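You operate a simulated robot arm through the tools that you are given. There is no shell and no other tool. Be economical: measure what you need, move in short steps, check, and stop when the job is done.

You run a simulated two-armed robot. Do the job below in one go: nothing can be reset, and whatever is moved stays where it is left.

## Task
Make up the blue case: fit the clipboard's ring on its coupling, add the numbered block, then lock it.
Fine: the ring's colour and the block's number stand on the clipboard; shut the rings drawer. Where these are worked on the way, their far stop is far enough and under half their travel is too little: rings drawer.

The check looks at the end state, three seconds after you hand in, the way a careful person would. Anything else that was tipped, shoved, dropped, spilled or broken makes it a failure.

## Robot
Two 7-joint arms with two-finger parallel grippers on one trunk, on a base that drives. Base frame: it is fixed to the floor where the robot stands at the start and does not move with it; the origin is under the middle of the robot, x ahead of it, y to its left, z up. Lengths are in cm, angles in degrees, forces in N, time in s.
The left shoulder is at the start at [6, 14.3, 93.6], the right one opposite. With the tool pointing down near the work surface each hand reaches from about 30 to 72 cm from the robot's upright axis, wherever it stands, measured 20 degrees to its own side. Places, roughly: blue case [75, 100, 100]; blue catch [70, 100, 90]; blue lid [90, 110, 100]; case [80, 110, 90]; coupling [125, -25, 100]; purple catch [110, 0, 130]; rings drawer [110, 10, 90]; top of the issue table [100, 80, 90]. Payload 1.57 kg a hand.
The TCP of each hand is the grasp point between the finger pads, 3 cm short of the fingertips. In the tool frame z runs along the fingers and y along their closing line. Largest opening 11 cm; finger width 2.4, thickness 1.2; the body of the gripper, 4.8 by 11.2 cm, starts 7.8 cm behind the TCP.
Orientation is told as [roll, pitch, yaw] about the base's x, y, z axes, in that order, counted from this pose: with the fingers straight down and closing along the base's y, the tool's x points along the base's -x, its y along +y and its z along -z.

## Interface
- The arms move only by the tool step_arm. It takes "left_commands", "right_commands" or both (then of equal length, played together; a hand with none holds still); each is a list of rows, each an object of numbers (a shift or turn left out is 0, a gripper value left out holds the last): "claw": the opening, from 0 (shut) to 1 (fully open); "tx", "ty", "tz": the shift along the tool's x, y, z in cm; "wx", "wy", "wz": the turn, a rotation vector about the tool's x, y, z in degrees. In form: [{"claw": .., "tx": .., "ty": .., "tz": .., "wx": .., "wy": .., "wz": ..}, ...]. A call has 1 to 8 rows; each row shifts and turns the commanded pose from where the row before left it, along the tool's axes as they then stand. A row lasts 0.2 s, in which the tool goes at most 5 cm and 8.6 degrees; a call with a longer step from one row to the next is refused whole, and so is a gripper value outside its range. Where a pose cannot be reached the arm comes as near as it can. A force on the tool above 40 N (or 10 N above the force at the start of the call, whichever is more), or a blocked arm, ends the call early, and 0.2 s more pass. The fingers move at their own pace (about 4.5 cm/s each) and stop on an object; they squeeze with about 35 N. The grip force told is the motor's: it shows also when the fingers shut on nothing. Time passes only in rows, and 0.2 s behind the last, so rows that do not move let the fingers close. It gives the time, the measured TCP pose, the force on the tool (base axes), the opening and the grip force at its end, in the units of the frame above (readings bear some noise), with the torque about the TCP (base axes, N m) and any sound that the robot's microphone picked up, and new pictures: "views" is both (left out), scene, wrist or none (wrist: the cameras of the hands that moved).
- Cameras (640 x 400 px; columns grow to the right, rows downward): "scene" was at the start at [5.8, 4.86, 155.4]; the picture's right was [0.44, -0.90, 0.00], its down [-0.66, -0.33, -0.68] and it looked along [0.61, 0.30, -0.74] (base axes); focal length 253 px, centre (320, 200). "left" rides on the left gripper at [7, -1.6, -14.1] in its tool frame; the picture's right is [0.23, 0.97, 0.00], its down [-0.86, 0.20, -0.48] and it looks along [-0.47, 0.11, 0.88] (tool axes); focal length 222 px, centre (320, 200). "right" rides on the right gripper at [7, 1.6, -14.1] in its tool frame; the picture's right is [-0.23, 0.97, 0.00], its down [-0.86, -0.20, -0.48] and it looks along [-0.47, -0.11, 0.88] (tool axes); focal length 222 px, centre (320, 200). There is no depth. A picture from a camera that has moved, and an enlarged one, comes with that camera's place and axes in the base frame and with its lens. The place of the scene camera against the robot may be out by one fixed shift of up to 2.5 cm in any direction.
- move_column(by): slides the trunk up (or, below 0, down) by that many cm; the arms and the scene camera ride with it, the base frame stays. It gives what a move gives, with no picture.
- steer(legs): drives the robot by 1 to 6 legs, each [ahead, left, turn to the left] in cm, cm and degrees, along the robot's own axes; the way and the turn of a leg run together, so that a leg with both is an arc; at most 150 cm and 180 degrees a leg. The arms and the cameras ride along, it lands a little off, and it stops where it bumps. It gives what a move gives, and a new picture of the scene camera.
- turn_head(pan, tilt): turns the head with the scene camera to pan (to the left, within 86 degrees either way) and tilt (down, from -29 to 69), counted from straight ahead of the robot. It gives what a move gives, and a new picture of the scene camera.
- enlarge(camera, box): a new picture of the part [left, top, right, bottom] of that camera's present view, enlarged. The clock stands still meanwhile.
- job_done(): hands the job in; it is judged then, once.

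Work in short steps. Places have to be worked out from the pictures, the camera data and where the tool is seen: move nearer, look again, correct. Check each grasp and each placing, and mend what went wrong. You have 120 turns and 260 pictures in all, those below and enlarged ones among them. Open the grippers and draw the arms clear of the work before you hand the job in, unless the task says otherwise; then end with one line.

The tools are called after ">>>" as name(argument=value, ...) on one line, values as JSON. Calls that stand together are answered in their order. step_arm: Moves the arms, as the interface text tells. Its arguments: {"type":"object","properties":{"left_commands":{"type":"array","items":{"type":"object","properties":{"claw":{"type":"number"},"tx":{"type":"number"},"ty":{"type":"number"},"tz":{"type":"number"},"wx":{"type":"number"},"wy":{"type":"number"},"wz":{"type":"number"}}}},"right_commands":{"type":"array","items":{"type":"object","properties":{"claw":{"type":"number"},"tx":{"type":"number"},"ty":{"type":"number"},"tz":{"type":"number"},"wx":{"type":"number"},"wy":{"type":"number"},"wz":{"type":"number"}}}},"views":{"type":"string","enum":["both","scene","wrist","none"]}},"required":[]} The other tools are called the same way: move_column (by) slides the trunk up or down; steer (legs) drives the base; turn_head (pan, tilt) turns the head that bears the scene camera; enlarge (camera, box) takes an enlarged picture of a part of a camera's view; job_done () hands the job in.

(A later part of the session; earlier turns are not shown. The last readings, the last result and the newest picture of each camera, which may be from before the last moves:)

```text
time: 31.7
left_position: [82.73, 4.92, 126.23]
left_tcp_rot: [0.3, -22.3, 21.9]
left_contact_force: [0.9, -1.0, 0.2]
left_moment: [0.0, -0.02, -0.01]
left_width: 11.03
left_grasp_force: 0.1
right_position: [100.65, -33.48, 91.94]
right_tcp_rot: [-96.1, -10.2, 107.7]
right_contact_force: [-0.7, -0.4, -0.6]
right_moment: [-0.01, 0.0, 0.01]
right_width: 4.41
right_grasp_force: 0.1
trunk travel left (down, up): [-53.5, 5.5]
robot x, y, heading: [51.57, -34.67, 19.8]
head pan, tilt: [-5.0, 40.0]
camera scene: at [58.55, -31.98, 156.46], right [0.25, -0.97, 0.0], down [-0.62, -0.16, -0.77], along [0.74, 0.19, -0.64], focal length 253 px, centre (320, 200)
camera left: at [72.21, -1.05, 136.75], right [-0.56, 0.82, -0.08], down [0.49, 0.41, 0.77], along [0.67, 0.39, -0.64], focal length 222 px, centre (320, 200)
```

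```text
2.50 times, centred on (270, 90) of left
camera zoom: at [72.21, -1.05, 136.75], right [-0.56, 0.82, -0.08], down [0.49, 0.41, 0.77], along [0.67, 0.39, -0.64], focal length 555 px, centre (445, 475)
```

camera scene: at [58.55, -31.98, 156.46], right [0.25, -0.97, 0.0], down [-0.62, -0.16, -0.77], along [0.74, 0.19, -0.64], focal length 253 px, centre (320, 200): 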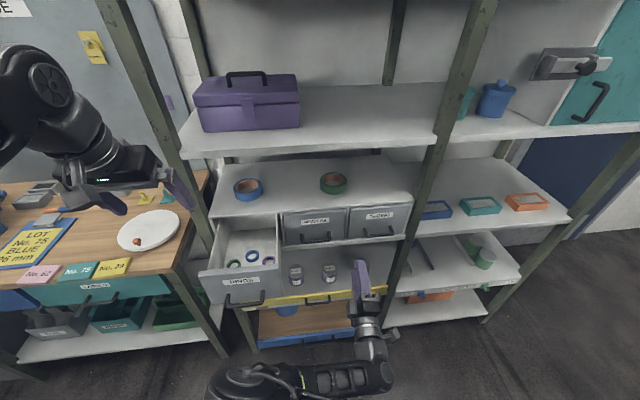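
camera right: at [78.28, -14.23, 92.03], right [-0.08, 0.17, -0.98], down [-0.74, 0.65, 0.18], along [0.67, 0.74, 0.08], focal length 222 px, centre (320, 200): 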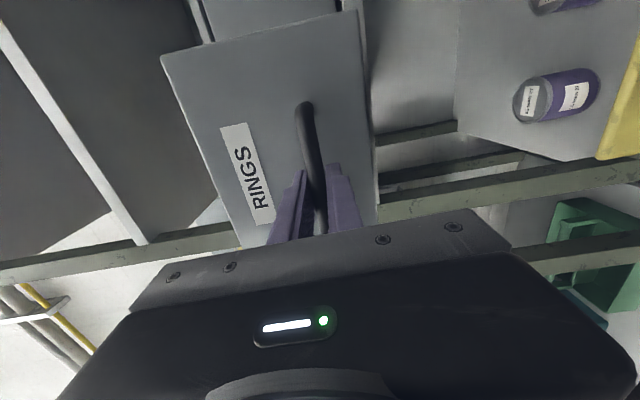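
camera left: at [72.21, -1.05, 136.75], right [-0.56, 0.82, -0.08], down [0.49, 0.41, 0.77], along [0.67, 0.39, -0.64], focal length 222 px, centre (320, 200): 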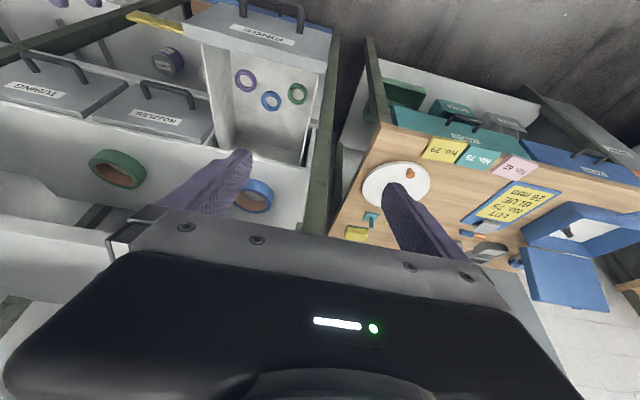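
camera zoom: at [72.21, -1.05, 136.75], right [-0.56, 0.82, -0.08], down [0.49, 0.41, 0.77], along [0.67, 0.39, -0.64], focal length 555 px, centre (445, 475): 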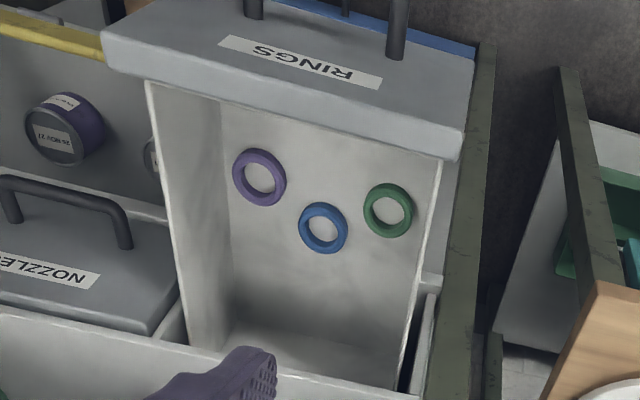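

Ring OD ≈ 4.5 cm. I plan to grip across the left-right axis with the pads set slightly to the rear, clear of the neighbours. First I move above the drawer and look again.

>>> step_arm(left_commands=[{"tz": 4.1, "tx": -0.5, "ty": -2.2, "claw": 0.6}, {"tz": 4.1, "tx": -0.5, "ty": -2.2}, {"tz": 4.1, "tx": -0.5, "ty": -2.2}, {"tz": 4.1, "tx": -0.5, "ty": -2.2}, {"tz": 4.1, "tx": -0.5, "ty": -2.2}], views="both")

```text
time: 32.6
left_position: [89.47, 6.23, 111.9]
left_tcp_rot: [0.5, -19.8, 30.0]
left_contact_force: [0.7, 0.2, 0.0]
left_moment: [0.02, 0.0, 0.02]
left_width: 6.59
left_grasp_force: 0.1
right_position: [100.79, -33.83, 91.87]
right_tcp_rot: [-96.2, -9.9, 107.1]
right_contact_force: [0.0, 0.6, 0.4]
right_moment: [0.04, 0.0, -0.02]
right_width: 4.39
right_grasp_force: 0.1
trunk travel left (down, up): [-53.5, 5.5]
robot x, y, heading: [51.5, -34.31, 19.9]
head pan, tilt: [-5.0, 40.0]
stopped in row 4 (left hand): the arm was blocked; the commanded pose is now the measured one
camera scene: at [58.47, -31.98, 156.47], right [0.25, -0.97, 0.0], down [-0.62, -0.16, -0.77], along [0.74, 0.19, -0.64], focal length 253 px, centre (320, 200)
camera left: at [80.41, -1.05, 122.8], right [-0.67, 0.74, -0.07], down [0.46, 0.49, 0.74], along [0.58, 0.47, -0.67], focal length 222 px, centre (320, 200)
```

scene: 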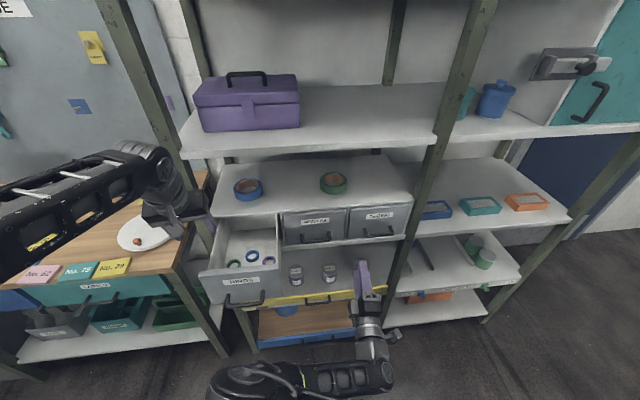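
left: 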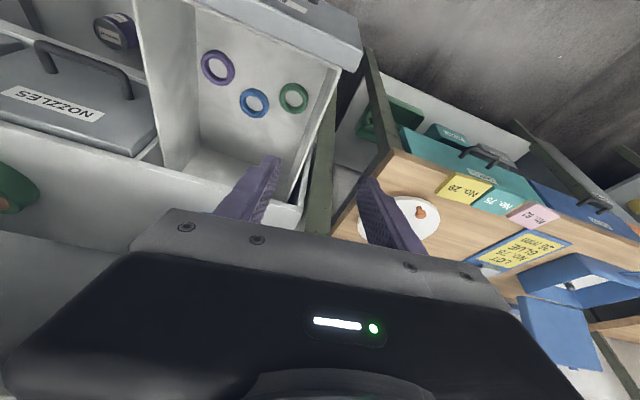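

The arm is near a joint limit sideways, so I shift the base right 10 and ahead 3 instead, and straighten the hand's yaw.

>>> steer(legs=[[0, -10, 0], [3, 0, 0]])

>>> step_arm(left_commands=[{"wz": 5}, {"wz": 5}], views="wrist")

```text
time: 34.2
left_position: [96.0, -2.46, 111.67]
left_tcp_rot: [0.5, -19.7, 29.5]
left_contact_force: [-0.2, 0.6, -0.8]
left_moment: [-0.02, 0.02, 0.02]
left_width: 6.59
left_grasp_force: 0.1
right_position: [107.14, -42.31, 91.76]
right_tcp_rot: [-95.9, -10.0, 107.0]
right_contact_force: [-0.1, 0.3, -0.2]
right_moment: [-0.02, 0.0, 0.04]
right_width: 4.39
right_grasp_force: 0.1
trunk travel left (down, up): [-53.5, 5.5]
robot x, y, heading: [57.6, -42.39, 19.5]
head pan, tilt: [-5.0, 40.0]
camera scene: at [64.94, -40.35, 156.46], right [0.25, -0.97, 0.0], down [-0.62, -0.16, -0.76], along [0.74, 0.19, -0.64], focal length 253 px, centre (320, 200)
```

scene: 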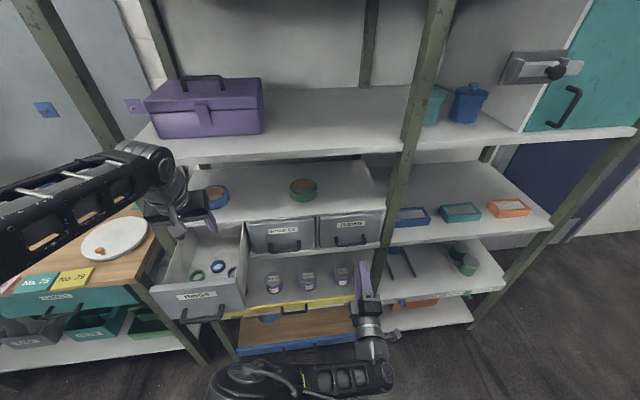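

```text
time: 34.8
left_position: [95.33, -1.6, 111.58]
left_tcp_rot: [4.2, -19.1, 20.1]
left_contact_force: [0.9, 0.1, 0.1]
left_moment: [0.01, 0.02, 0.03]
left_width: 6.59
left_grasp_force: 0.1
right_position: [107.02, -42.28, 91.82]
right_tcp_rot: [-96.0, -10.3, 107.0]
right_contact_force: [-0.6, -0.3, -0.4]
right_moment: [-0.04, 0.03, 0.0]
right_width: 4.38
right_grasp_force: 0.0
trunk travel left (down, up): [-53.5, 5.5]
robot x, y, heading: [57.37, -42.92, 19.6]
head pan, tilt: [-5.0, 40.0]
camera left: at [85.78, -8.02, 122.46], right [-0.56, 0.83, -0.01], down [0.55, 0.38, 0.74], along [0.62, 0.41, -0.67], focal length 222 px, centre (320, 200)
```

left: 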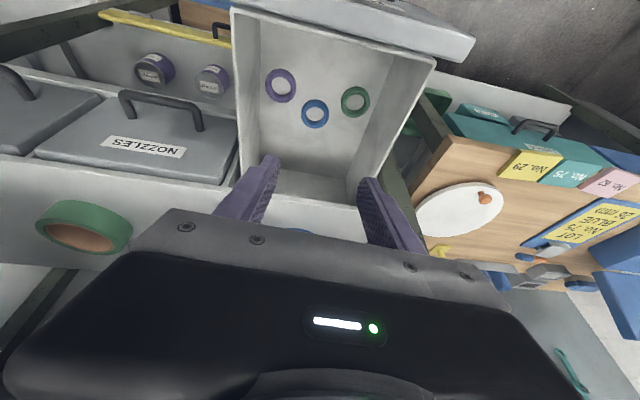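

Consistent: ring at about (100.8, 0.4). I narrow the opening to ~5.3 cm, level the roll and descend most of the way.

>>> step_arm(left_commands=[{"wx": 4, "claw": 0.49}, {"tz": 4, "tx": 0.2}, {"tz": 4, "tx": 0.2}, {"tz": 4, "tx": 0.2}, {"tz": 2, "tx": 0.1}], views="wrist")

```text
time: 36.0
left_position: [99.44, -0.91, 98.16]
left_tcp_rot: [0.1, -19.2, 19.4]
left_contact_force: [-0.5, -0.7, 0.1]
left_moment: [-0.03, 0.0, 0.01]
left_width: 5.4
left_grasp_force: 0.1
right_position: [107.28, -43.39, 91.49]
right_tcp_rot: [-95.6, -9.9, 105.7]
right_contact_force: [-0.7, -0.7, 0.5]
right_moment: [-0.01, 0.05, 0.02]
right_width: 4.4
right_grasp_force: 0.1
trunk travel left (down, up): [-53.5, 5.5]
robot x, y, heading: [57.62, -42.93, 19.6]
head pan, tilt: [-5.0, 40.0]
camera left: at [89.27, -6.26, 109.19], right [-0.52, 0.85, -0.07], down [0.55, 0.4, 0.73], along [0.65, 0.34, -0.67], focal length 222 px, centre (320, 200)
```

left: 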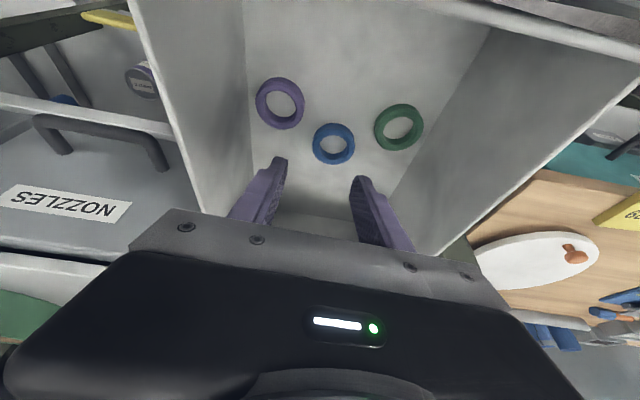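

Ring at about (100.5, 0.5, 89). I correct 0.9 cm left and descend 4.5 cm.

>>> step_arm(left_commands=[{"ty": 0.9}, {"tz": 2.2, "tx": 0.3}, {"tz": 2.2, "tx": 0.3}], views="wrist")

>>> enlarge(camera="left", box=[220, 60, 440, 240])

```text
time: 36.8
left_position: [99.95, 0.05, 93.99]
left_tcp_rot: [0.0, -19.2, 19.0]
left_contact_force: [0.4, 0.0, -0.2]
left_moment: [0.02, 0.01, 0.0]
left_width: 5.42
left_grasp_force: 0.0
right_position: [107.34, -43.57, 91.27]
right_tcp_rot: [-95.3, -9.6, 105.3]
right_contact_force: [0.0, -0.1, -0.7]
right_moment: [-0.02, -0.04, 0.0]
right_width: 4.44
right_grasp_force: 0.0
trunk travel left (down, up): [-53.5, 5.5]
robot x, y, heading: [57.78, -43.0, 19.4]
head pan, tilt: [-5.0, 40.0]
camera left: at [89.74, -5.37, 104.94], right [-0.52, 0.85, -0.07], down [0.55, 0.4, 0.73], along [0.65, 0.34, -0.67], focal length 222 px, centre (320, 200)
```

left: 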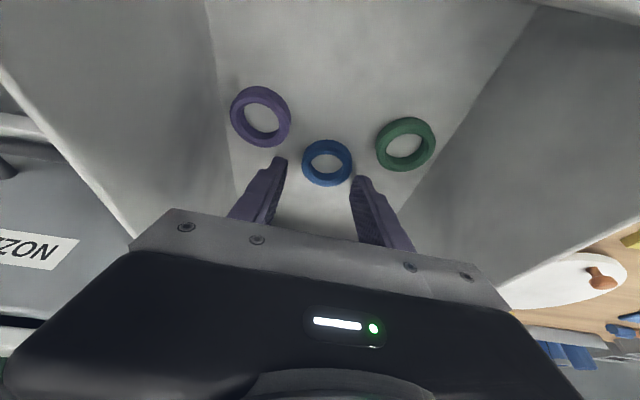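

```text
2.22 times, centred on (330, 150) of left
camera zoom: at [89.74, -5.37, 104.94], right [-0.52, 0.85, -0.07], down [0.55, 0.4, 0.73], along [0.65, 0.34, -0.67], focal length 494 px, centre (298, 311)
```

zoom: 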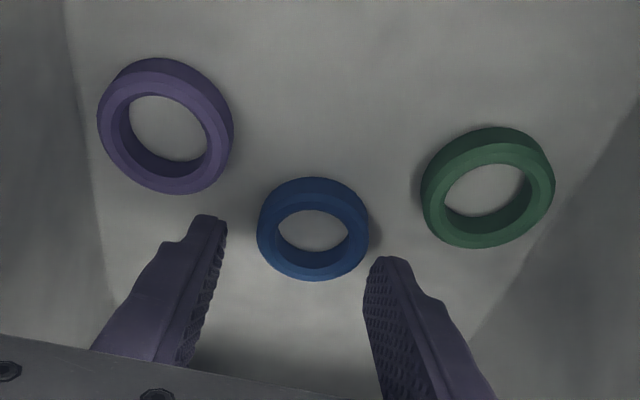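

Nearly aligned; ring is ~0.5 cm to the hand's left-plus side. I correct and lower gently to the drawer floor.

>>> step_arm(left_commands=[{"ty": 0.5}, {"tz": 1.2, "tx": 0.3}, {"tz": 0.8, "tx": 0.2}], views="wrist")

>>> enlarge(camera="left", box=[220, 60, 440, 240])

```text
time: 37.6
left_position: [100.38, 0.5, 92.57]
left_tcp_rot: [0.2, -20.3, 18.9]
left_contact_force: [-2.2, 2.7, 35.1]
left_moment: [-0.54, -0.17, -0.04]
left_width: 5.29
left_grasp_force: 0.0
right_position: [107.13, -43.57, 91.67]
right_tcp_rot: [-95.5, -10.1, 105.4]
right_contact_force: [0.1, -0.8, 0.4]
right_moment: [0.01, -0.02, 0.03]
right_width: 4.38
right_grasp_force: 0.0
trunk travel left (down, up): [-53.5, 5.5]
robot x, y, heading: [57.54, -42.69, 19.4]
head pan, tilt: [-5.0, 40.0]
camera left: at [89.99, -4.81, 103.49], right [-0.52, 0.85, -0.08], down [0.54, 0.39, 0.75], along [0.67, 0.34, -0.66], focal length 222 px, centre (320, 200)
```

left: 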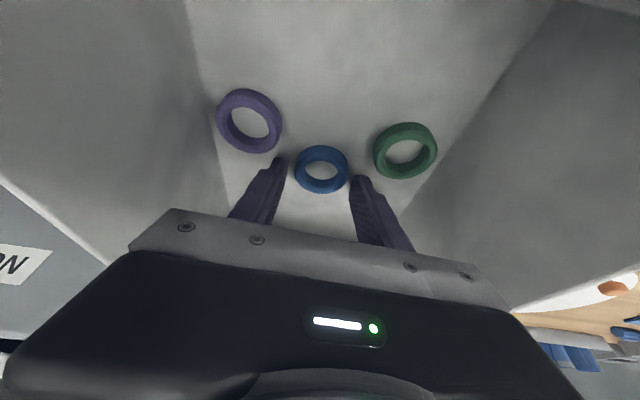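

```text
2.22 times, centred on (330, 150) of left
camera zoom: at [89.99, -4.81, 103.49], right [-0.52, 0.85, -0.08], down [0.54, 0.39, 0.75], along [0.67, 0.34, -0.66], focal length 494 px, centre (298, 311)
```

zoom: 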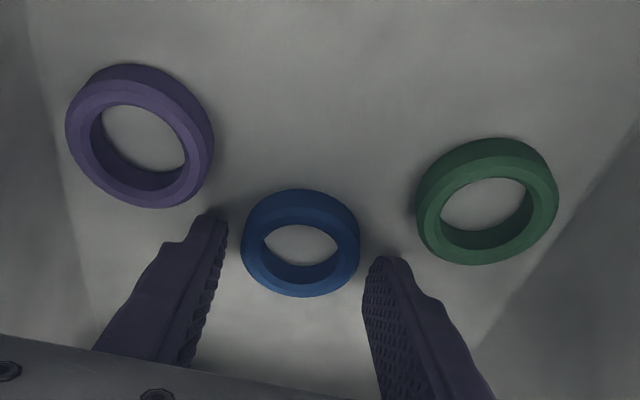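

The fingertips touch the drawer floor (z ≈ 89.4) with the ring centred between. I lift 0.4 and close.

>>> step_arm(left_commands=[{"tz": -0.4}, {"claw": 0.2}, {"claw": 0.1}, {"claw": 0.0}, {}], views="wrist")

>>> enlarge(camera="left", box=[220, 60, 440, 240])

```text
time: 38.8
left_position: [100.2, 0.08, 92.67]
left_tcp_rot: [0.1, -19.7, 18.7]
left_contact_force: [3.2, -9.1, 33.1]
left_moment: [-0.83, -0.23, 0.0]
left_width: 4.0
left_grasp_force: 26.8
right_position: [107.22, -43.63, 91.48]
right_tcp_rot: [-95.6, -10.3, 105.4]
right_contact_force: [-0.8, -0.3, 0.1]
right_moment: [0.02, 0.01, -0.03]
right_width: 4.41
right_grasp_force: 0.1
trunk travel left (down, up): [-53.5, 5.5]
robot x, y, heading: [57.62, -42.63, 19.7]
head pan, tilt: [-5.0, 40.0]
camera left: at [89.84, -5.18, 103.61], right [-0.52, 0.85, -0.08], down [0.55, 0.4, 0.74], along [0.66, 0.34, -0.67], focal length 222 px, centre (320, 200)
```

left: 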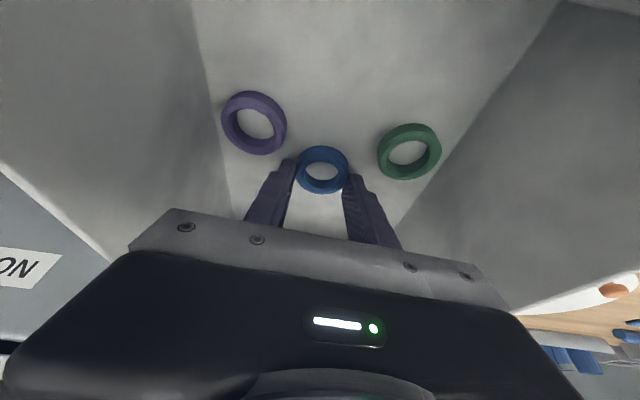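

```text
2.22 times, centred on (330, 150) of left
camera zoom: at [89.84, -5.18, 103.61], right [-0.52, 0.85, -0.08], down [0.55, 0.4, 0.74], along [0.66, 0.34, -0.67], focal length 494 px, centre (298, 311)
```

zoom: 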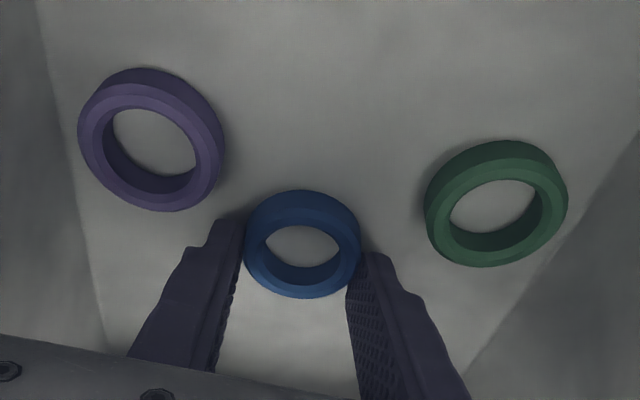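

Grip closed at 4.0 cm on the ring's diameter. I lift straight up.

>>> step_arm(left_commands=[{"tz": -1.9, "tx": -0.7}, {"tz": -2.8, "tx": -0.9}, {"tz": -3.8, "tx": -1.0}, {"tz": -4, "tx": -0.5}, {"tz": -4, "tx": 0}, {"tz": -4, "tx": 1}], views="wrist")

>>> enlarge(camera="left", box=[220, 60, 440, 240])

```text
time: 40.2
left_position: [95.57, -1.02, 112.61]
left_tcp_rot: [0.1, -19.5, 18.8]
left_contact_force: [-0.8, -0.7, -0.6]
left_moment: [-0.02, -0.01, 0.01]
left_width: 3.92
left_grasp_force: 35.1
right_position: [107.07, -42.51, 92.03]
right_tcp_rot: [-96.0, -11.5, 106.2]
right_contact_force: [0.5, 1.3, -0.7]
right_moment: [0.02, 0.04, 0.02]
right_width: 4.4
right_grasp_force: 0.1
trunk travel left (down, up): [-53.5, 5.5]
robot x, y, heading: [57.75, -43.04, 19.8]
head pan, tilt: [-5.0, 40.0]
camera left: at [85.21, -6.32, 123.5], right [-0.52, 0.85, -0.07], down [0.55, 0.4, 0.74], along [0.66, 0.34, -0.67], focal length 222 px, centre (320, 200)
```

left: 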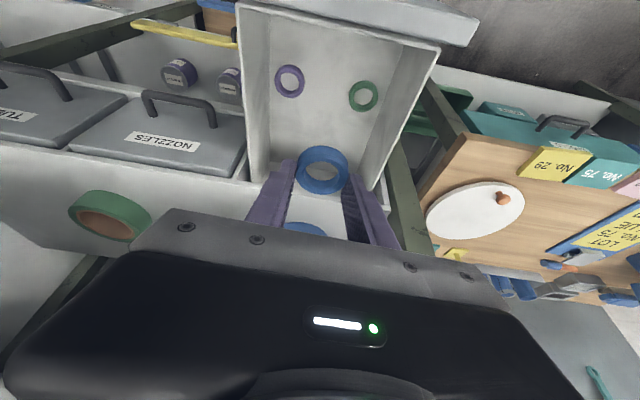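

```text
2.22 times, centred on (330, 150) of left
camera zoom: at [85.21, -6.32, 123.5], right [-0.52, 0.85, -0.07], down [0.55, 0.4, 0.74], along [0.66, 0.34, -0.67], focal length 494 px, centre (298, 311)
```

zoom: 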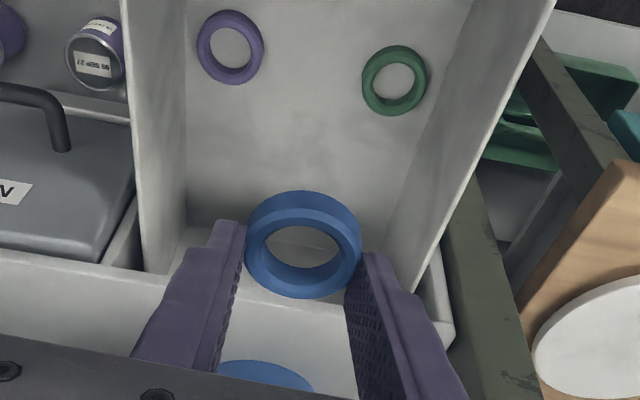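

The ring is held. Now I'll shut the drawer with the right hand: back off, move left so that hand faces the drawer front.

>>> steer(legs=[[-20, 0, 0], [0, 42, 0]])

>>> step_arm(right_commands=[{"wz": -5, "claw": 0.45}, {"wz": -5}], views="wrist")

```text
time: 44.0
left_position: [62.6, 31.97, 112.49]
left_tcp_rot: [0.1, -19.4, 18.7]
left_contact_force: [0.1, -0.2, 0.1]
left_moment: [-0.04, -0.02, -0.01]
left_width: 3.89
left_grasp_force: 35.3
right_position: [74.17, -9.88, 91.82]
right_tcp_rot: [-95.9, -11.0, 105.7]
right_contact_force: [-0.3, 0.1, -0.2]
right_moment: [0.01, 0.0, -0.01]
right_width: 4.4
right_grasp_force: 0.1
trunk travel left (down, up): [-53.5, 5.5]
robot x, y, heading: [24.3, -10.13, 19.4]
head pan, tilt: [-5.0, 40.0]
camera scene: at [31.64, -7.27, 156.47], right [0.25, -0.97, 0.0], down [-0.62, -0.16, -0.77], along [0.74, 0.19, -0.64], focal length 253 px, centre (320, 200)
```

scene: 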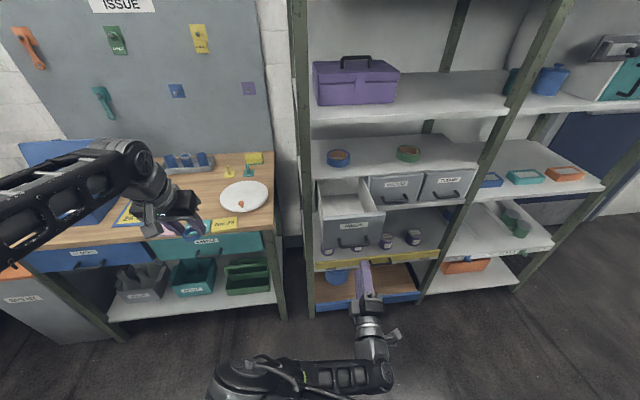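

```text
time: 44.6
left_position: [62.73, 31.89, 112.49]
left_tcp_rot: [0.2, -19.3, 18.7]
left_contact_force: [0.5, -0.2, 0.3]
left_moment: [0.01, -0.01, 0.0]
left_width: 3.94
left_grasp_force: 35.4
right_position: [74.02, -9.82, 91.92]
right_tcp_rot: [-95.7, -1.0, 104.7]
right_contact_force: [-0.3, -0.2, -0.4]
right_moment: [0.01, -0.01, 0.01]
right_width: 4.97
right_grasp_force: 0.1
trunk travel left (down, up): [-53.5, 5.5]
robot x, y, heading: [24.55, -9.85, 19.5]
head pan, tilt: [-5.0, 40.0]
camera right: at [62.45, -20.01, 88.62], right [0.03, 0.26, -0.96], down [-0.7, 0.7, 0.17], along [0.72, 0.67, 0.2], focal length 222 px, centre (320, 200)
```

right: 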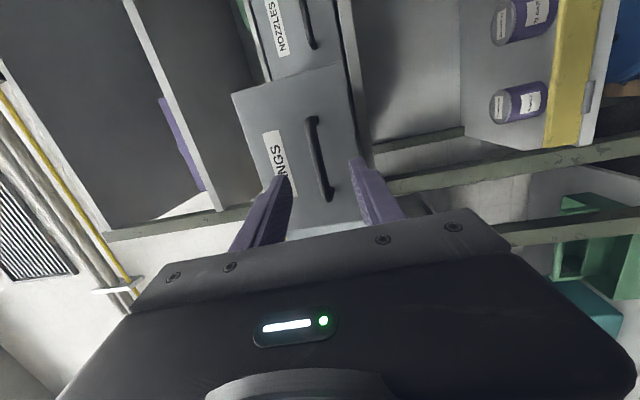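

The hand faces the handle. I straighten it, then drive ahead 9 cm so the fingertips straddle the bar.

>>> step_arm(right_commands=[{"wx": -5.5}, {"wy": -5, "ty": -1.3}], views="none")

>>> steer(legs=[[8, 0, 0]])

>>> step_arm(right_commands=[{}], views="wrist")

```text
time: 45.2
left_position: [62.64, 31.96, 112.46]
left_tcp_rot: [0.1, -19.4, 18.6]
left_contact_force: [0.4, -1.0, 0.5]
left_moment: [0.0, -0.01, 0.01]
left_width: 3.92
left_grasp_force: 34.5
right_position: [75.55, -8.89, 91.31]
right_tcp_rot: [-90.4, -1.2, 109.6]
right_contact_force: [0.0, 0.1, 0.6]
right_moment: [0.0, 0.0, 0.03]
right_width: 4.96
right_grasp_force: 0.3
right hand out of reach, approached as far as the arm can: row 1, 2
trunk travel left (down, up): [-53.5, 5.5]
robot x, y, heading: [24.82, -9.92, 19.6]
head pan, tilt: [-5.0, 40.0]
```

```text
time: 46.3
left_position: [70.26, 34.68, 112.36]
left_tcp_rot: [0.0, -19.3, 18.7]
left_contact_force: [0.7, -0.1, -0.1]
left_moment: [0.0, 0.06, 0.01]
left_width: 3.91
left_grasp_force: 34.8
right_position: [83.15, -6.19, 91.16]
right_tcp_rot: [-90.4, -1.3, 109.8]
right_contact_force: [-0.1, 0.2, -0.4]
right_moment: [-0.03, 0.01, -0.04]
right_width: 4.95
right_grasp_force: 0.1
trunk travel left (down, up): [-53.5, 5.5]
robot x, y, heading: [32.36, -6.78, 19.5]
head pan, tilt: [-5.0, 40.0]
camera scene: at [39.38, -4.62, 156.46], right [0.25, -0.97, 0.0], down [-0.62, -0.16, -0.77], along [0.74, 0.19, -0.64], focal length 253 px, centre (320, 200)
```

scene: 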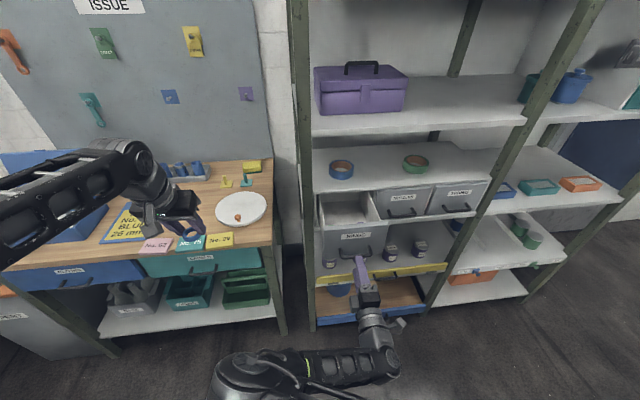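

```text
time: 46.7
left_position: [70.13, 34.57, 112.37]
left_tcp_rot: [0.0, -19.4, 18.6]
left_contact_force: [0.0, -0.2, -0.9]
left_moment: [-0.01, 0.01, 0.0]
left_width: 3.91
left_grasp_force: 34.8
right_position: [83.21, -6.26, 91.16]
right_tcp_rot: [-90.2, -1.2, 109.7]
right_contact_force: [-0.1, 0.4, -0.1]
right_moment: [0.02, 0.03, 0.04]
right_width: 4.97
right_grasp_force: 0.0
trunk travel left (down, up): [-53.5, 5.5]
robot x, y, heading: [31.83, -7.1, 19.3]
head pan, tilt: [-5.0, 40.0]
camera right: at [72.16, -17.44, 89.27], right [-0.08, 0.23, -0.97], down [-0.74, 0.64, 0.21], along [0.67, 0.73, 0.12], focal length 222 px, centre (320, 200)
```

right: 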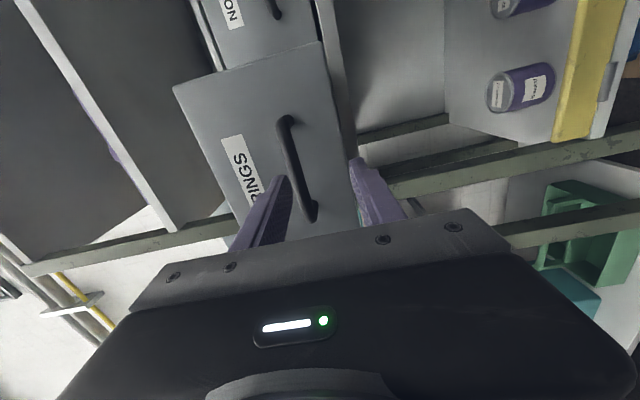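

I raise the hand 1.3 cm to centre on the bar and push forward.

>>> step_arm(right_commands=[{"ty": -1.3}, {"tz": 2}, {"tz": 2}], views="wrist")

```text
time: 47.5
left_position: [70.27, 34.64, 112.33]
left_tcp_rot: [0.2, -19.4, 18.7]
left_contact_force: [0.3, 0.6, -1.2]
left_moment: [-0.03, -0.02, 0.02]
left_width: 3.92
left_grasp_force: 34.2
right_position: [87.49, -4.54, 91.81]
right_tcp_rot: [-90.4, -1.2, 109.6]
right_contact_force: [0.0, 1.4, 0.2]
right_moment: [0.02, -0.04, -0.01]
right_width: 4.93
right_grasp_force: 0.1
right hand out of reach, approached as far as the arm can: row 1
trunk travel left (down, up): [-53.5, 5.5]
robot x, y, heading: [32.26, -7.23, 19.3]
head pan, tilt: [-5.0, 40.0]
camera right: at [76.52, -15.83, 89.9], right [-0.08, 0.23, -0.97], down [-0.74, 0.64, 0.21], along [0.67, 0.73, 0.12], focal length 222 px, centre (320, 200)
```

right: 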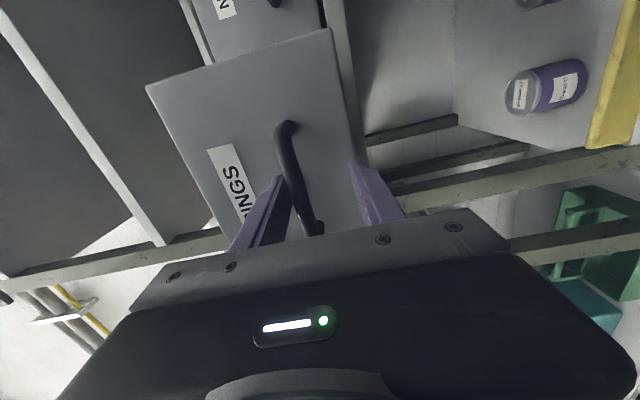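

No contact yet; I raise slightly and keep advancing.

>>> step_arm(right_commands=[{"ty": -0.8}, {"tz": 2}, {"tz": 2}, {"tz": 2}], views="wrist")

```text
time: 48.5
left_position: [70.18, 34.58, 112.29]
left_tcp_rot: [0.1, -19.4, 18.7]
left_contact_force: [-0.4, 0.6, -1.2]
left_moment: [0.01, 0.03, 0.01]
left_width: 3.89
left_grasp_force: 35.0
right_position: [93.12, -2.72, 92.87]
right_tcp_rot: [-90.3, -1.2, 109.7]
right_contact_force: [0.1, 0.5, -0.5]
right_moment: [-0.02, 0.01, -0.04]
right_width: 4.93
right_grasp_force: 0.1
trunk travel left (down, up): [-53.5, 5.5]
robot x, y, heading: [31.78, -6.85, 19.2]
head pan, tilt: [-5.0, 40.0]
camera right: at [82.12, -13.83, 90.91], right [-0.08, 0.23, -0.97], down [-0.74, 0.64, 0.21], along [0.67, 0.73, 0.12], focal length 222 px, centre (320, 200)
```

right: 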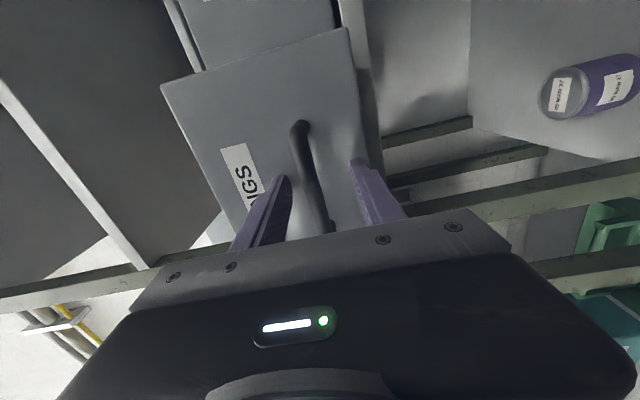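

The drawer moves in easily (handle stays fixed in view). I push on to the closed stop.

>>> step_arm(right_commands=[{"tz": 2}, {"tz": 2}, {"tz": 2}, {"tz": 1.5}, {"tz": 1.5}, {"tz": 1}], views="both")

```text
time: 49.9
left_position: [69.73, 34.43, 112.47]
left_tcp_rot: [0.0, -19.5, 18.6]
left_contact_force: [0.8, 0.8, -0.1]
left_moment: [0.02, -0.01, -0.01]
left_width: 3.9
left_grasp_force: 34.7
right_position: [101.48, 0.45, 92.45]
right_tcp_rot: [-89.6, -1.1, 109.7]
right_contact_force: [-26.6, -8.9, 3.4]
right_moment: [0.35, -0.91, 0.32]
right_width: 5.27
right_grasp_force: 1.6
trunk travel left (down, up): [-53.5, 5.5]
robot x, y, heading: [32.28, -7.18, 19.2]
head pan, tilt: [-5.0, 40.0]
stopped in row 6 (right hand): the force on the tool passed its limit at 50 N (the readings are from after the stop); the commanded pose is now the measured one
camera scene: at [38.72, -4.82, 156.49], right [0.25, -0.97, 0.0], down [-0.62, -0.16, -0.77], along [0.74, 0.19, -0.64], focal length 253 px, centre (320, 200)
camera right: at [90.52, -10.78, 90.67], right [-0.09, 0.23, -0.97], down [-0.74, 0.64, 0.22], along [0.67, 0.73, 0.11], focal length 222 px, centre (320, 200)
```

scene: 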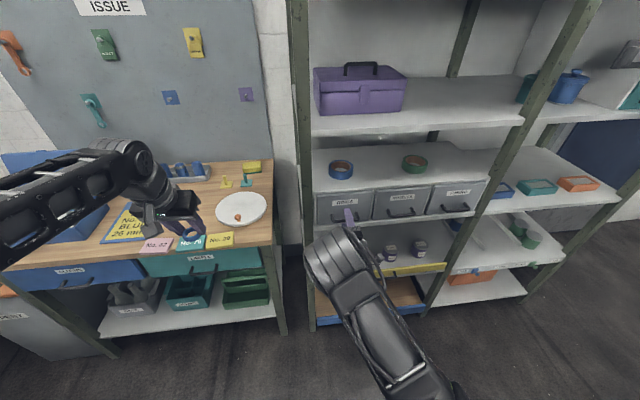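
right: 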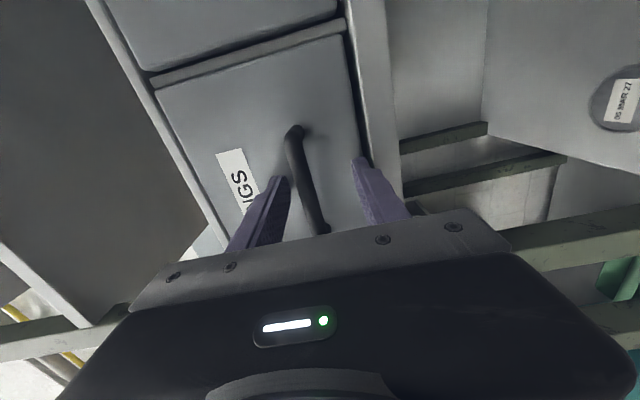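

The drawer is shut flush. I withdraw the right hand and turn it back to pointing down.

>>> step_arm(right_commands=[{"tz": -4}, {"tz": -4}, {"tz": -3}, {"ty": -4}, {"ty": -4}, {"ty": -4, "wz": 8.5}, {"wz": 8.5}, {"wz": 8.5}], views="none")

>>> step_arm(right_commands=[{"wz": 8.5}, {"wz": 8.5}, {"wz": 8.5}, {"wz": 8.5}, {"wz": 8.5}, {"wz": 8.5}, {"wz": 8.5}, {"wz": 4}], views="none")

>>> step_arm(right_commands=[{"wy": 8.5, "tz": -2}, {"wy": 8.5, "tz": -3}, {"wy": 8.5, "tz": -3}, {"wy": 8.5, "tz": -3}, {"wy": 8.5, "tz": -3}, {"wy": 8.5, "tz": -2}, {"wy": 8.5, "tz": -2}, {"wy": 8.5}], views="scene")

```text
time: 51.7
left_position: [70.29, 34.59, 112.42]
left_tcp_rot: [0.2, -19.5, 18.6]
left_contact_force: [0.2, -0.2, -0.3]
left_moment: [0.01, -0.01, -0.01]
left_width: 3.89
left_grasp_force: 35.2
right_position: [91.22, -2.67, 103.18]
right_tcp_rot: [-90.2, -22.9, 109.3]
right_contact_force: [-0.7, 0.1, -0.1]
right_moment: [0.0, 0.01, 0.01]
right_width: 4.92
right_grasp_force: 0.1
right hand out of reach, approached as far as the arm can: row 6
trunk travel left (down, up): [-53.5, 5.5]
robot x, y, heading: [31.81, -7.45, 19.4]
head pan, tilt: [-5.0, 40.0]
```

```text
time: 53.5
left_position: [70.22, 34.6, 112.43]
left_tcp_rot: [0.1, -19.4, 18.6]
left_contact_force: [-0.2, -0.8, -0.4]
left_moment: [-0.01, -0.01, 0.04]
left_width: 3.88
left_grasp_force: 35.1
right_position: [89.89, -0.39, 103.09]
right_tcp_rot: [-93.0, -86.3, 111.8]
right_contact_force: [-0.3, 0.5, 0.9]
right_moment: [0.0, 0.02, -0.01]
right_width: 4.94
right_grasp_force: 0.1
right hand out of reach, approached as far as the arm can: row 5, 6, 7, 8
trunk travel left (down, up): [-53.5, 5.5]
robot x, y, heading: [31.97, -7.12, 19.4]
head pan, tilt: [-5.0, 40.0]
```

```text
time: 55.3
left_position: [70.17, 34.74, 112.27]
left_tcp_rot: [-0.1, -19.3, 18.7]
left_contact_force: [-0.2, 0.3, -0.1]
left_moment: [0.0, 0.02, 0.02]
left_width: 3.9
left_grasp_force: 35.2
right_position: [76.54, -3.64, 110.4]
right_tcp_rot: [-4.0, -22.0, 20.7]
right_contact_force: [0.0, 0.5, 0.0]
right_moment: [0.01, 0.0, -0.02]
right_width: 4.93
right_grasp_force: 0.1
right hand out of reach, approached as far as the arm can: row 2, 3
trunk travel left (down, up): [-53.5, 5.5]
robot x, y, heading: [32.02, -7.4, 19.4]
head pan, tilt: [-5.0, 40.0]
camera scene: at [39.24, -4.64, 156.46], right [0.25, -0.97, 0.0], down [-0.62, -0.16, -0.77], along [0.74, 0.19, -0.64], focal length 253 px, centre (320, 200)
```

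scene: 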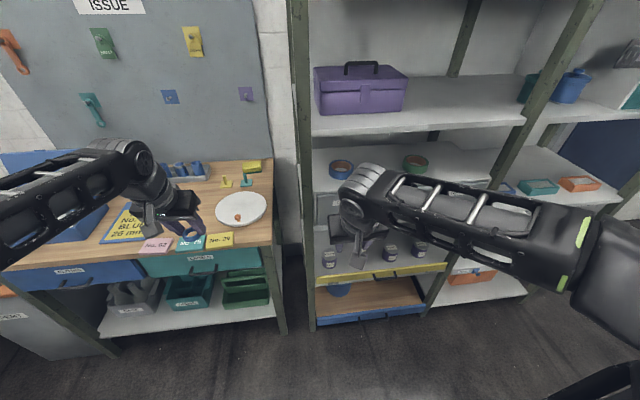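

Hand down again. Now I drive left to the blue case, arms high over the table edge.

>>> steer(legs=[[0, 54, 0], [14, 0, 0]])

>>> step_arm(left_commands=[{}], views="wrist")

```text
time: 59.4
left_position: [65.33, 90.7, 112.31]
left_tcp_rot: [0.0, -19.3, 18.8]
left_contact_force: [0.7, 0.2, 0.4]
left_moment: [-0.02, 0.02, 0.01]
left_width: 3.89
left_grasp_force: 35.2
right_position: [71.92, 52.31, 110.31]
right_tcp_rot: [-3.9, -22.2, 21.0]
right_contact_force: [0.8, 1.0, -0.8]
right_moment: [-0.02, 0.02, 0.02]
right_width: 4.92
right_grasp_force: 0.0
trunk travel left (down, up): [-53.5, 5.5]
robot x, y, heading: [27.21, 48.49, 19.6]
head pan, tilt: [-5.0, 40.0]
camera scene: at [34.61, 51.23, 156.46], right [0.25, -0.97, 0.0], down [-0.62, -0.16, -0.77], along [0.74, 0.19, -0.64], focal length 253 px, centre (320, 200)
```

scene: 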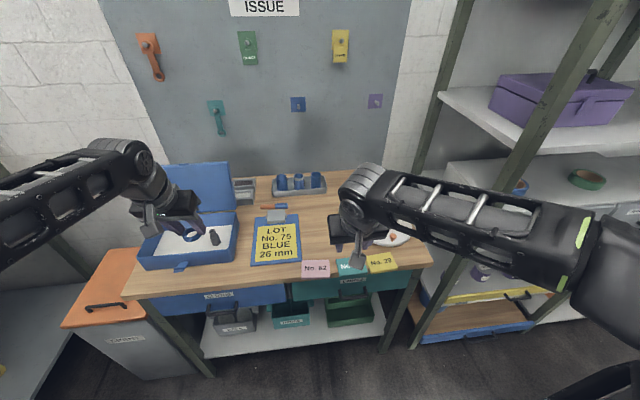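

```text
time: 59.8
left_position: [65.25, 90.65, 112.4]
left_tcp_rot: [0.1, -19.5, 18.8]
left_contact_force: [0.6, 0.1, -0.6]
left_moment: [0.03, -0.03, 0.02]
left_width: 3.9
left_grasp_force: 34.6
right_position: [71.91, 52.47, 110.41]
right_tcp_rot: [-4.0, -22.1, 21.0]
right_contact_force: [-0.1, -0.1, 0.1]
right_moment: [-0.03, 0.01, 0.02]
right_width: 4.94
right_grasp_force: 0.0
trunk travel left (down, up): [-53.5, 5.5]
robot x, y, heading: [27.16, 49.11, 19.9]
head pan, tilt: [-5.0, 40.0]
camera left: at [55.05, 85.32, 123.41], right [-0.52, 0.85, -0.07], down [0.55, 0.4, 0.74], along [0.66, 0.34, -0.67], focal length 222 px, centre (320, 200)
```

left: 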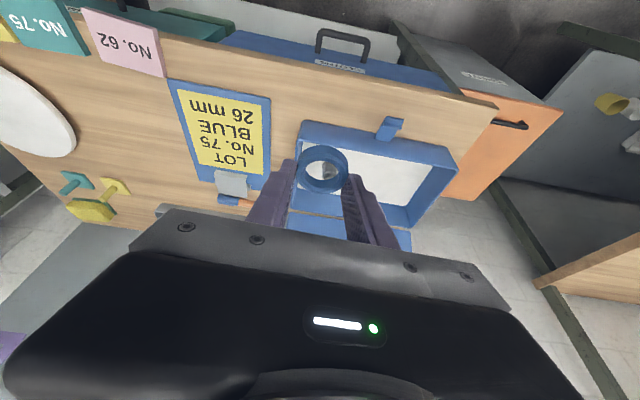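

I enlarge the case in both views.

>>> enlarge(camera="left", box=[240, 90, 480, 260])

>>> enlarge(camera="scene", box=[110, 150, 310, 290])

```text
2.35 times, centred on (360, 175) of left
camera zoom: at [55.05, 85.32, 123.41], right [-0.52, 0.85, -0.07], down [0.55, 0.4, 0.74], along [0.66, 0.34, -0.67], focal length 523 px, centre (226, 259)
```

zoom: 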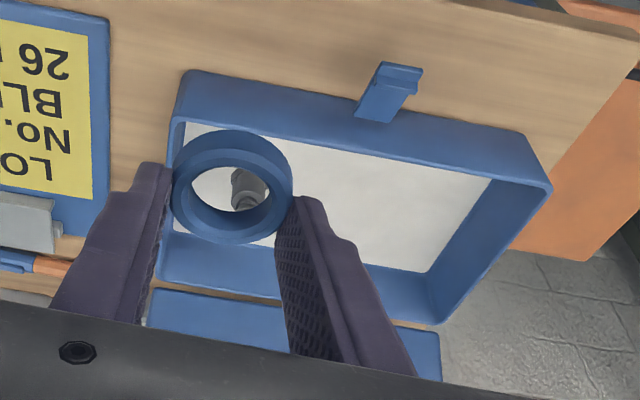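

```text
2.86 times, centred on (210, 220) of scene
camera zoom: at [34.48, 51.18, 156.47], right [0.25, -0.97, 0.0], down [-0.62, -0.16, -0.77], along [0.74, 0.19, -0.64], focal length 724 px, centre (634, 143)
```

zoom: 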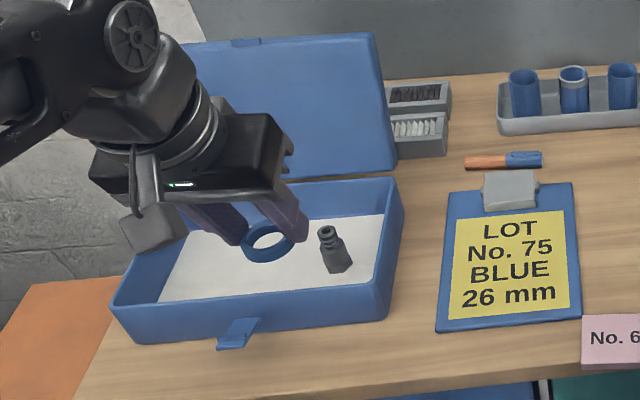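

The coupling stands upright at right-rear of the case. I move forward, held slightly to the right, to see it clear of the ring.

>>> step_arm(left_commands=[{"tz": 1.2, "tx": -3, "ty": -2}, {"tz": 1.2, "tx": -3, "ty": -2}, {"tz": 0.8, "tx": -2.5, "ty": -1}], views="wrist")

>>> enlarge(camera="left", box=[240, 60, 480, 230])

```text
time: 60.5
left_position: [75.58, 88.91, 112.06]
left_tcp_rot: [0.2, -19.3, 18.9]
left_contact_force: [0.2, -0.1, -0.4]
left_moment: [0.01, -0.01, -0.02]
left_width: 3.88
left_grasp_force: 34.8
right_position: [71.89, 52.27, 110.58]
right_tcp_rot: [-3.9, -22.1, 21.0]
right_contact_force: [0.6, -0.6, -0.8]
right_moment: [-0.01, 0.03, 0.02]
right_width: 4.95
right_grasp_force: 0.1
trunk travel left (down, up): [-53.5, 5.5]
robot x, y, heading: [27.65, 48.83, 19.5]
head pan, tilt: [-5.0, 40.0]
camera left: at [65.31, 83.59, 123.21], right [-0.52, 0.85, -0.07], down [0.55, 0.4, 0.73], along [0.65, 0.34, -0.67], focal length 222 px, centre (320, 200)
```

left: 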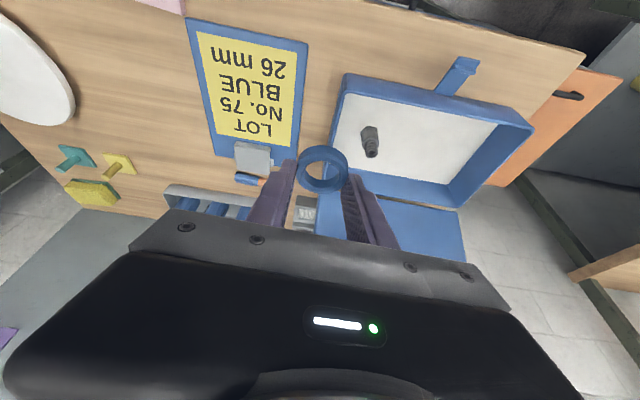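

```text
2.35 times, centred on (360, 145) of left
camera zoom: at [65.31, 83.59, 123.21], right [-0.52, 0.85, -0.07], down [0.55, 0.4, 0.73], along [0.65, 0.34, -0.67], focal length 523 px, centre (226, 329)
```

zoom: 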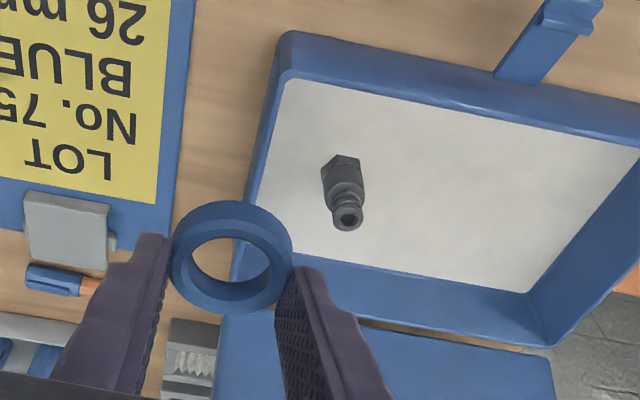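

Clear view of the coupling. I shift left 5 cm for a second viewpoint to triangulate its height.

>>> step_arm(left_commands=[{"ty": 4.0}, {"ty": 4.0}], views="wrist")

>>> enlarge(camera="left", box=[200, 60, 440, 230])

```text
time: 61.1
left_position: [72.86, 96.39, 112.29]
left_tcp_rot: [-0.1, -19.3, 18.8]
left_contact_force: [0.2, 0.6, 0.6]
left_moment: [0.0, -0.03, -0.03]
left_width: 3.87
left_grasp_force: 35.3
right_position: [71.81, 52.34, 110.42]
right_tcp_rot: [-4.0, -22.0, 21.0]
right_contact_force: [-0.5, -0.1, 0.4]
right_moment: [-0.01, -0.04, 0.0]
right_width: 4.95
right_grasp_force: 0.1
trunk travel left (down, up): [-53.5, 5.5]
robot x, y, heading: [27.38, 49.02, 19.5]
head pan, tilt: [-5.0, 40.0]
camera left: at [62.69, 91.18, 123.29], right [-0.52, 0.85, -0.07], down [0.55, 0.4, 0.73], along [0.66, 0.34, -0.67], focal length 222 px, centre (320, 200)
```

left: 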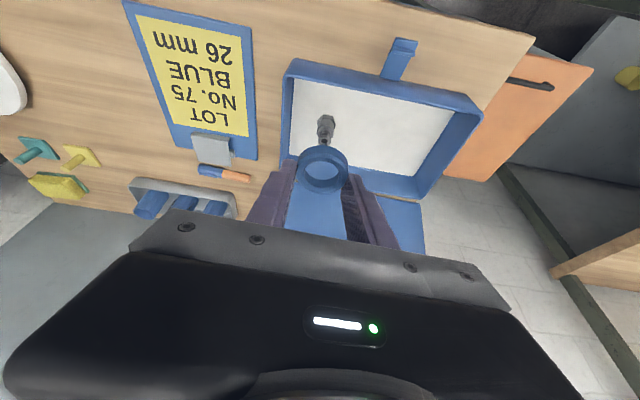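

```text
2.35 times, centred on (320, 145) of left
camera zoom: at [62.69, 91.18, 123.29], right [-0.52, 0.85, -0.07], down [0.55, 0.4, 0.73], along [0.66, 0.34, -0.67], focal length 523 px, centre (320, 329)
```

zoom: 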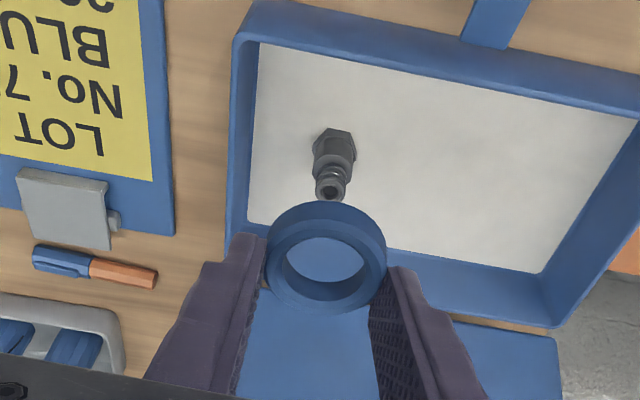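

Triangulated: coupling axis ≈ (80.3, 100.1), top z ≈ 92. I move above it and lower to a check height.

>>> step_arm(left_commands=[{"tz": 3.43, "tx": -1.73, "ty": 0.4}, {"tz": 3.43, "tx": -1.73, "ty": 0.4}, {"tz": 3.43, "tx": -1.73, "ty": 0.4}], views="wrist")

>>> enlarge(camera="left", box=[240, 90, 420, 230])

```text
time: 62.0
left_position: [80.26, 100.21, 103.91]
left_tcp_rot: [0.1, -19.4, 18.9]
left_contact_force: [0.5, 0.3, 0.1]
left_moment: [-0.02, 0.01, 0.01]
left_width: 3.85
left_grasp_force: 34.8
right_position: [72.02, 52.3, 110.46]
right_tcp_rot: [-4.0, -22.1, 21.0]
right_contact_force: [0.0, 0.7, 0.4]
right_moment: [0.02, 0.03, -0.01]
right_width: 4.94
right_grasp_force: 0.0
trunk travel left (down, up): [-53.5, 5.5]
robot x, y, heading: [27.59, 48.7, 19.4]
head pan, tilt: [-5.0, 40.0]
camera left: at [70.03, 95.0, 115.04], right [-0.52, 0.85, -0.07], down [0.55, 0.4, 0.73], along [0.66, 0.34, -0.67], focal length 222 px, centre (320, 200)
```

left: 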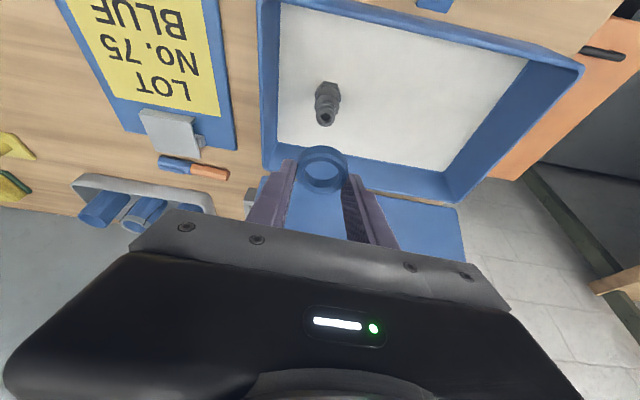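

```text
2.86 times, centred on (330, 160) of left
camera zoom: at [70.03, 95.0, 115.04], right [-0.52, 0.85, -0.07], down [0.55, 0.4, 0.73], along [0.66, 0.34, -0.67], focal length 635 px, centre (291, 314)
```

zoom: 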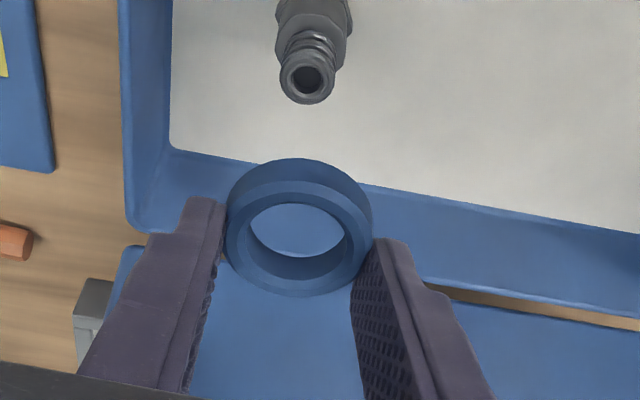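

Aligned within 0.5 cm. I lower to just above the coupling top and check.

>>> step_arm(left_commands=[{"tz": 2.6, "tx": 0.7}, {"tz": 2.6, "tx": 0.8}, {"tz": 1.6, "tx": 0.5}], views="wrist")

>>> enlarge(camera="left", box=[240, 90, 420, 230])

```text
time: 62.8
left_position: [80.64, 100.31, 97.18]
left_tcp_rot: [0.2, -19.4, 18.9]
left_contact_force: [-0.1, -0.8, -0.4]
left_moment: [0.0, 0.01, 0.02]
left_width: 3.85
left_grasp_force: 35.1
right_position: [71.93, 52.29, 110.48]
right_tcp_rot: [-4.0, -22.1, 21.0]
right_contact_force: [-0.9, 0.1, 1.2]
right_moment: [0.02, 0.03, 0.01]
right_width: 4.97
right_grasp_force: 0.0
trunk travel left (down, up): [-53.5, 5.5]
robot x, y, heading: [27.35, 48.52, 19.5]
head pan, tilt: [-5.0, 40.0]
camera left: at [70.39, 95.01, 108.23], right [-0.52, 0.85, -0.07], down [0.55, 0.4, 0.74], along [0.66, 0.34, -0.67], focal length 222 px, centre (320, 200)
```

left: 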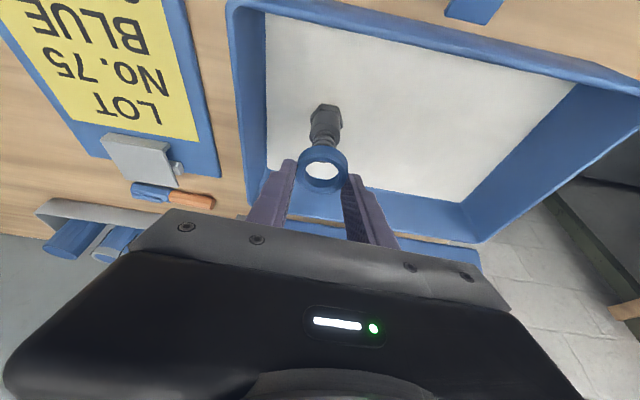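

```text
2.86 times, centred on (330, 160) of left
camera zoom: at [70.39, 95.01, 108.23], right [-0.52, 0.85, -0.07], down [0.55, 0.4, 0.74], along [0.66, 0.34, -0.67], focal length 635 px, centre (291, 314)
```

zoom: 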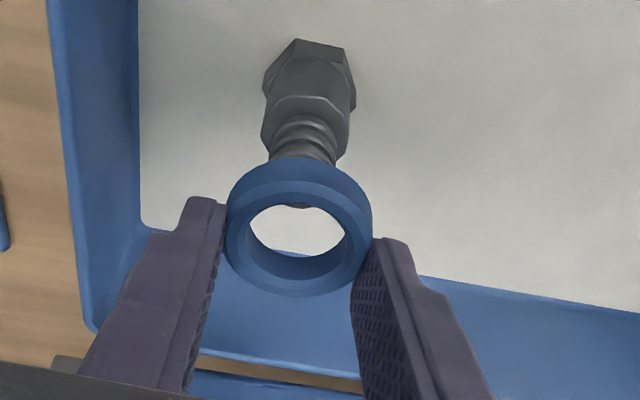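

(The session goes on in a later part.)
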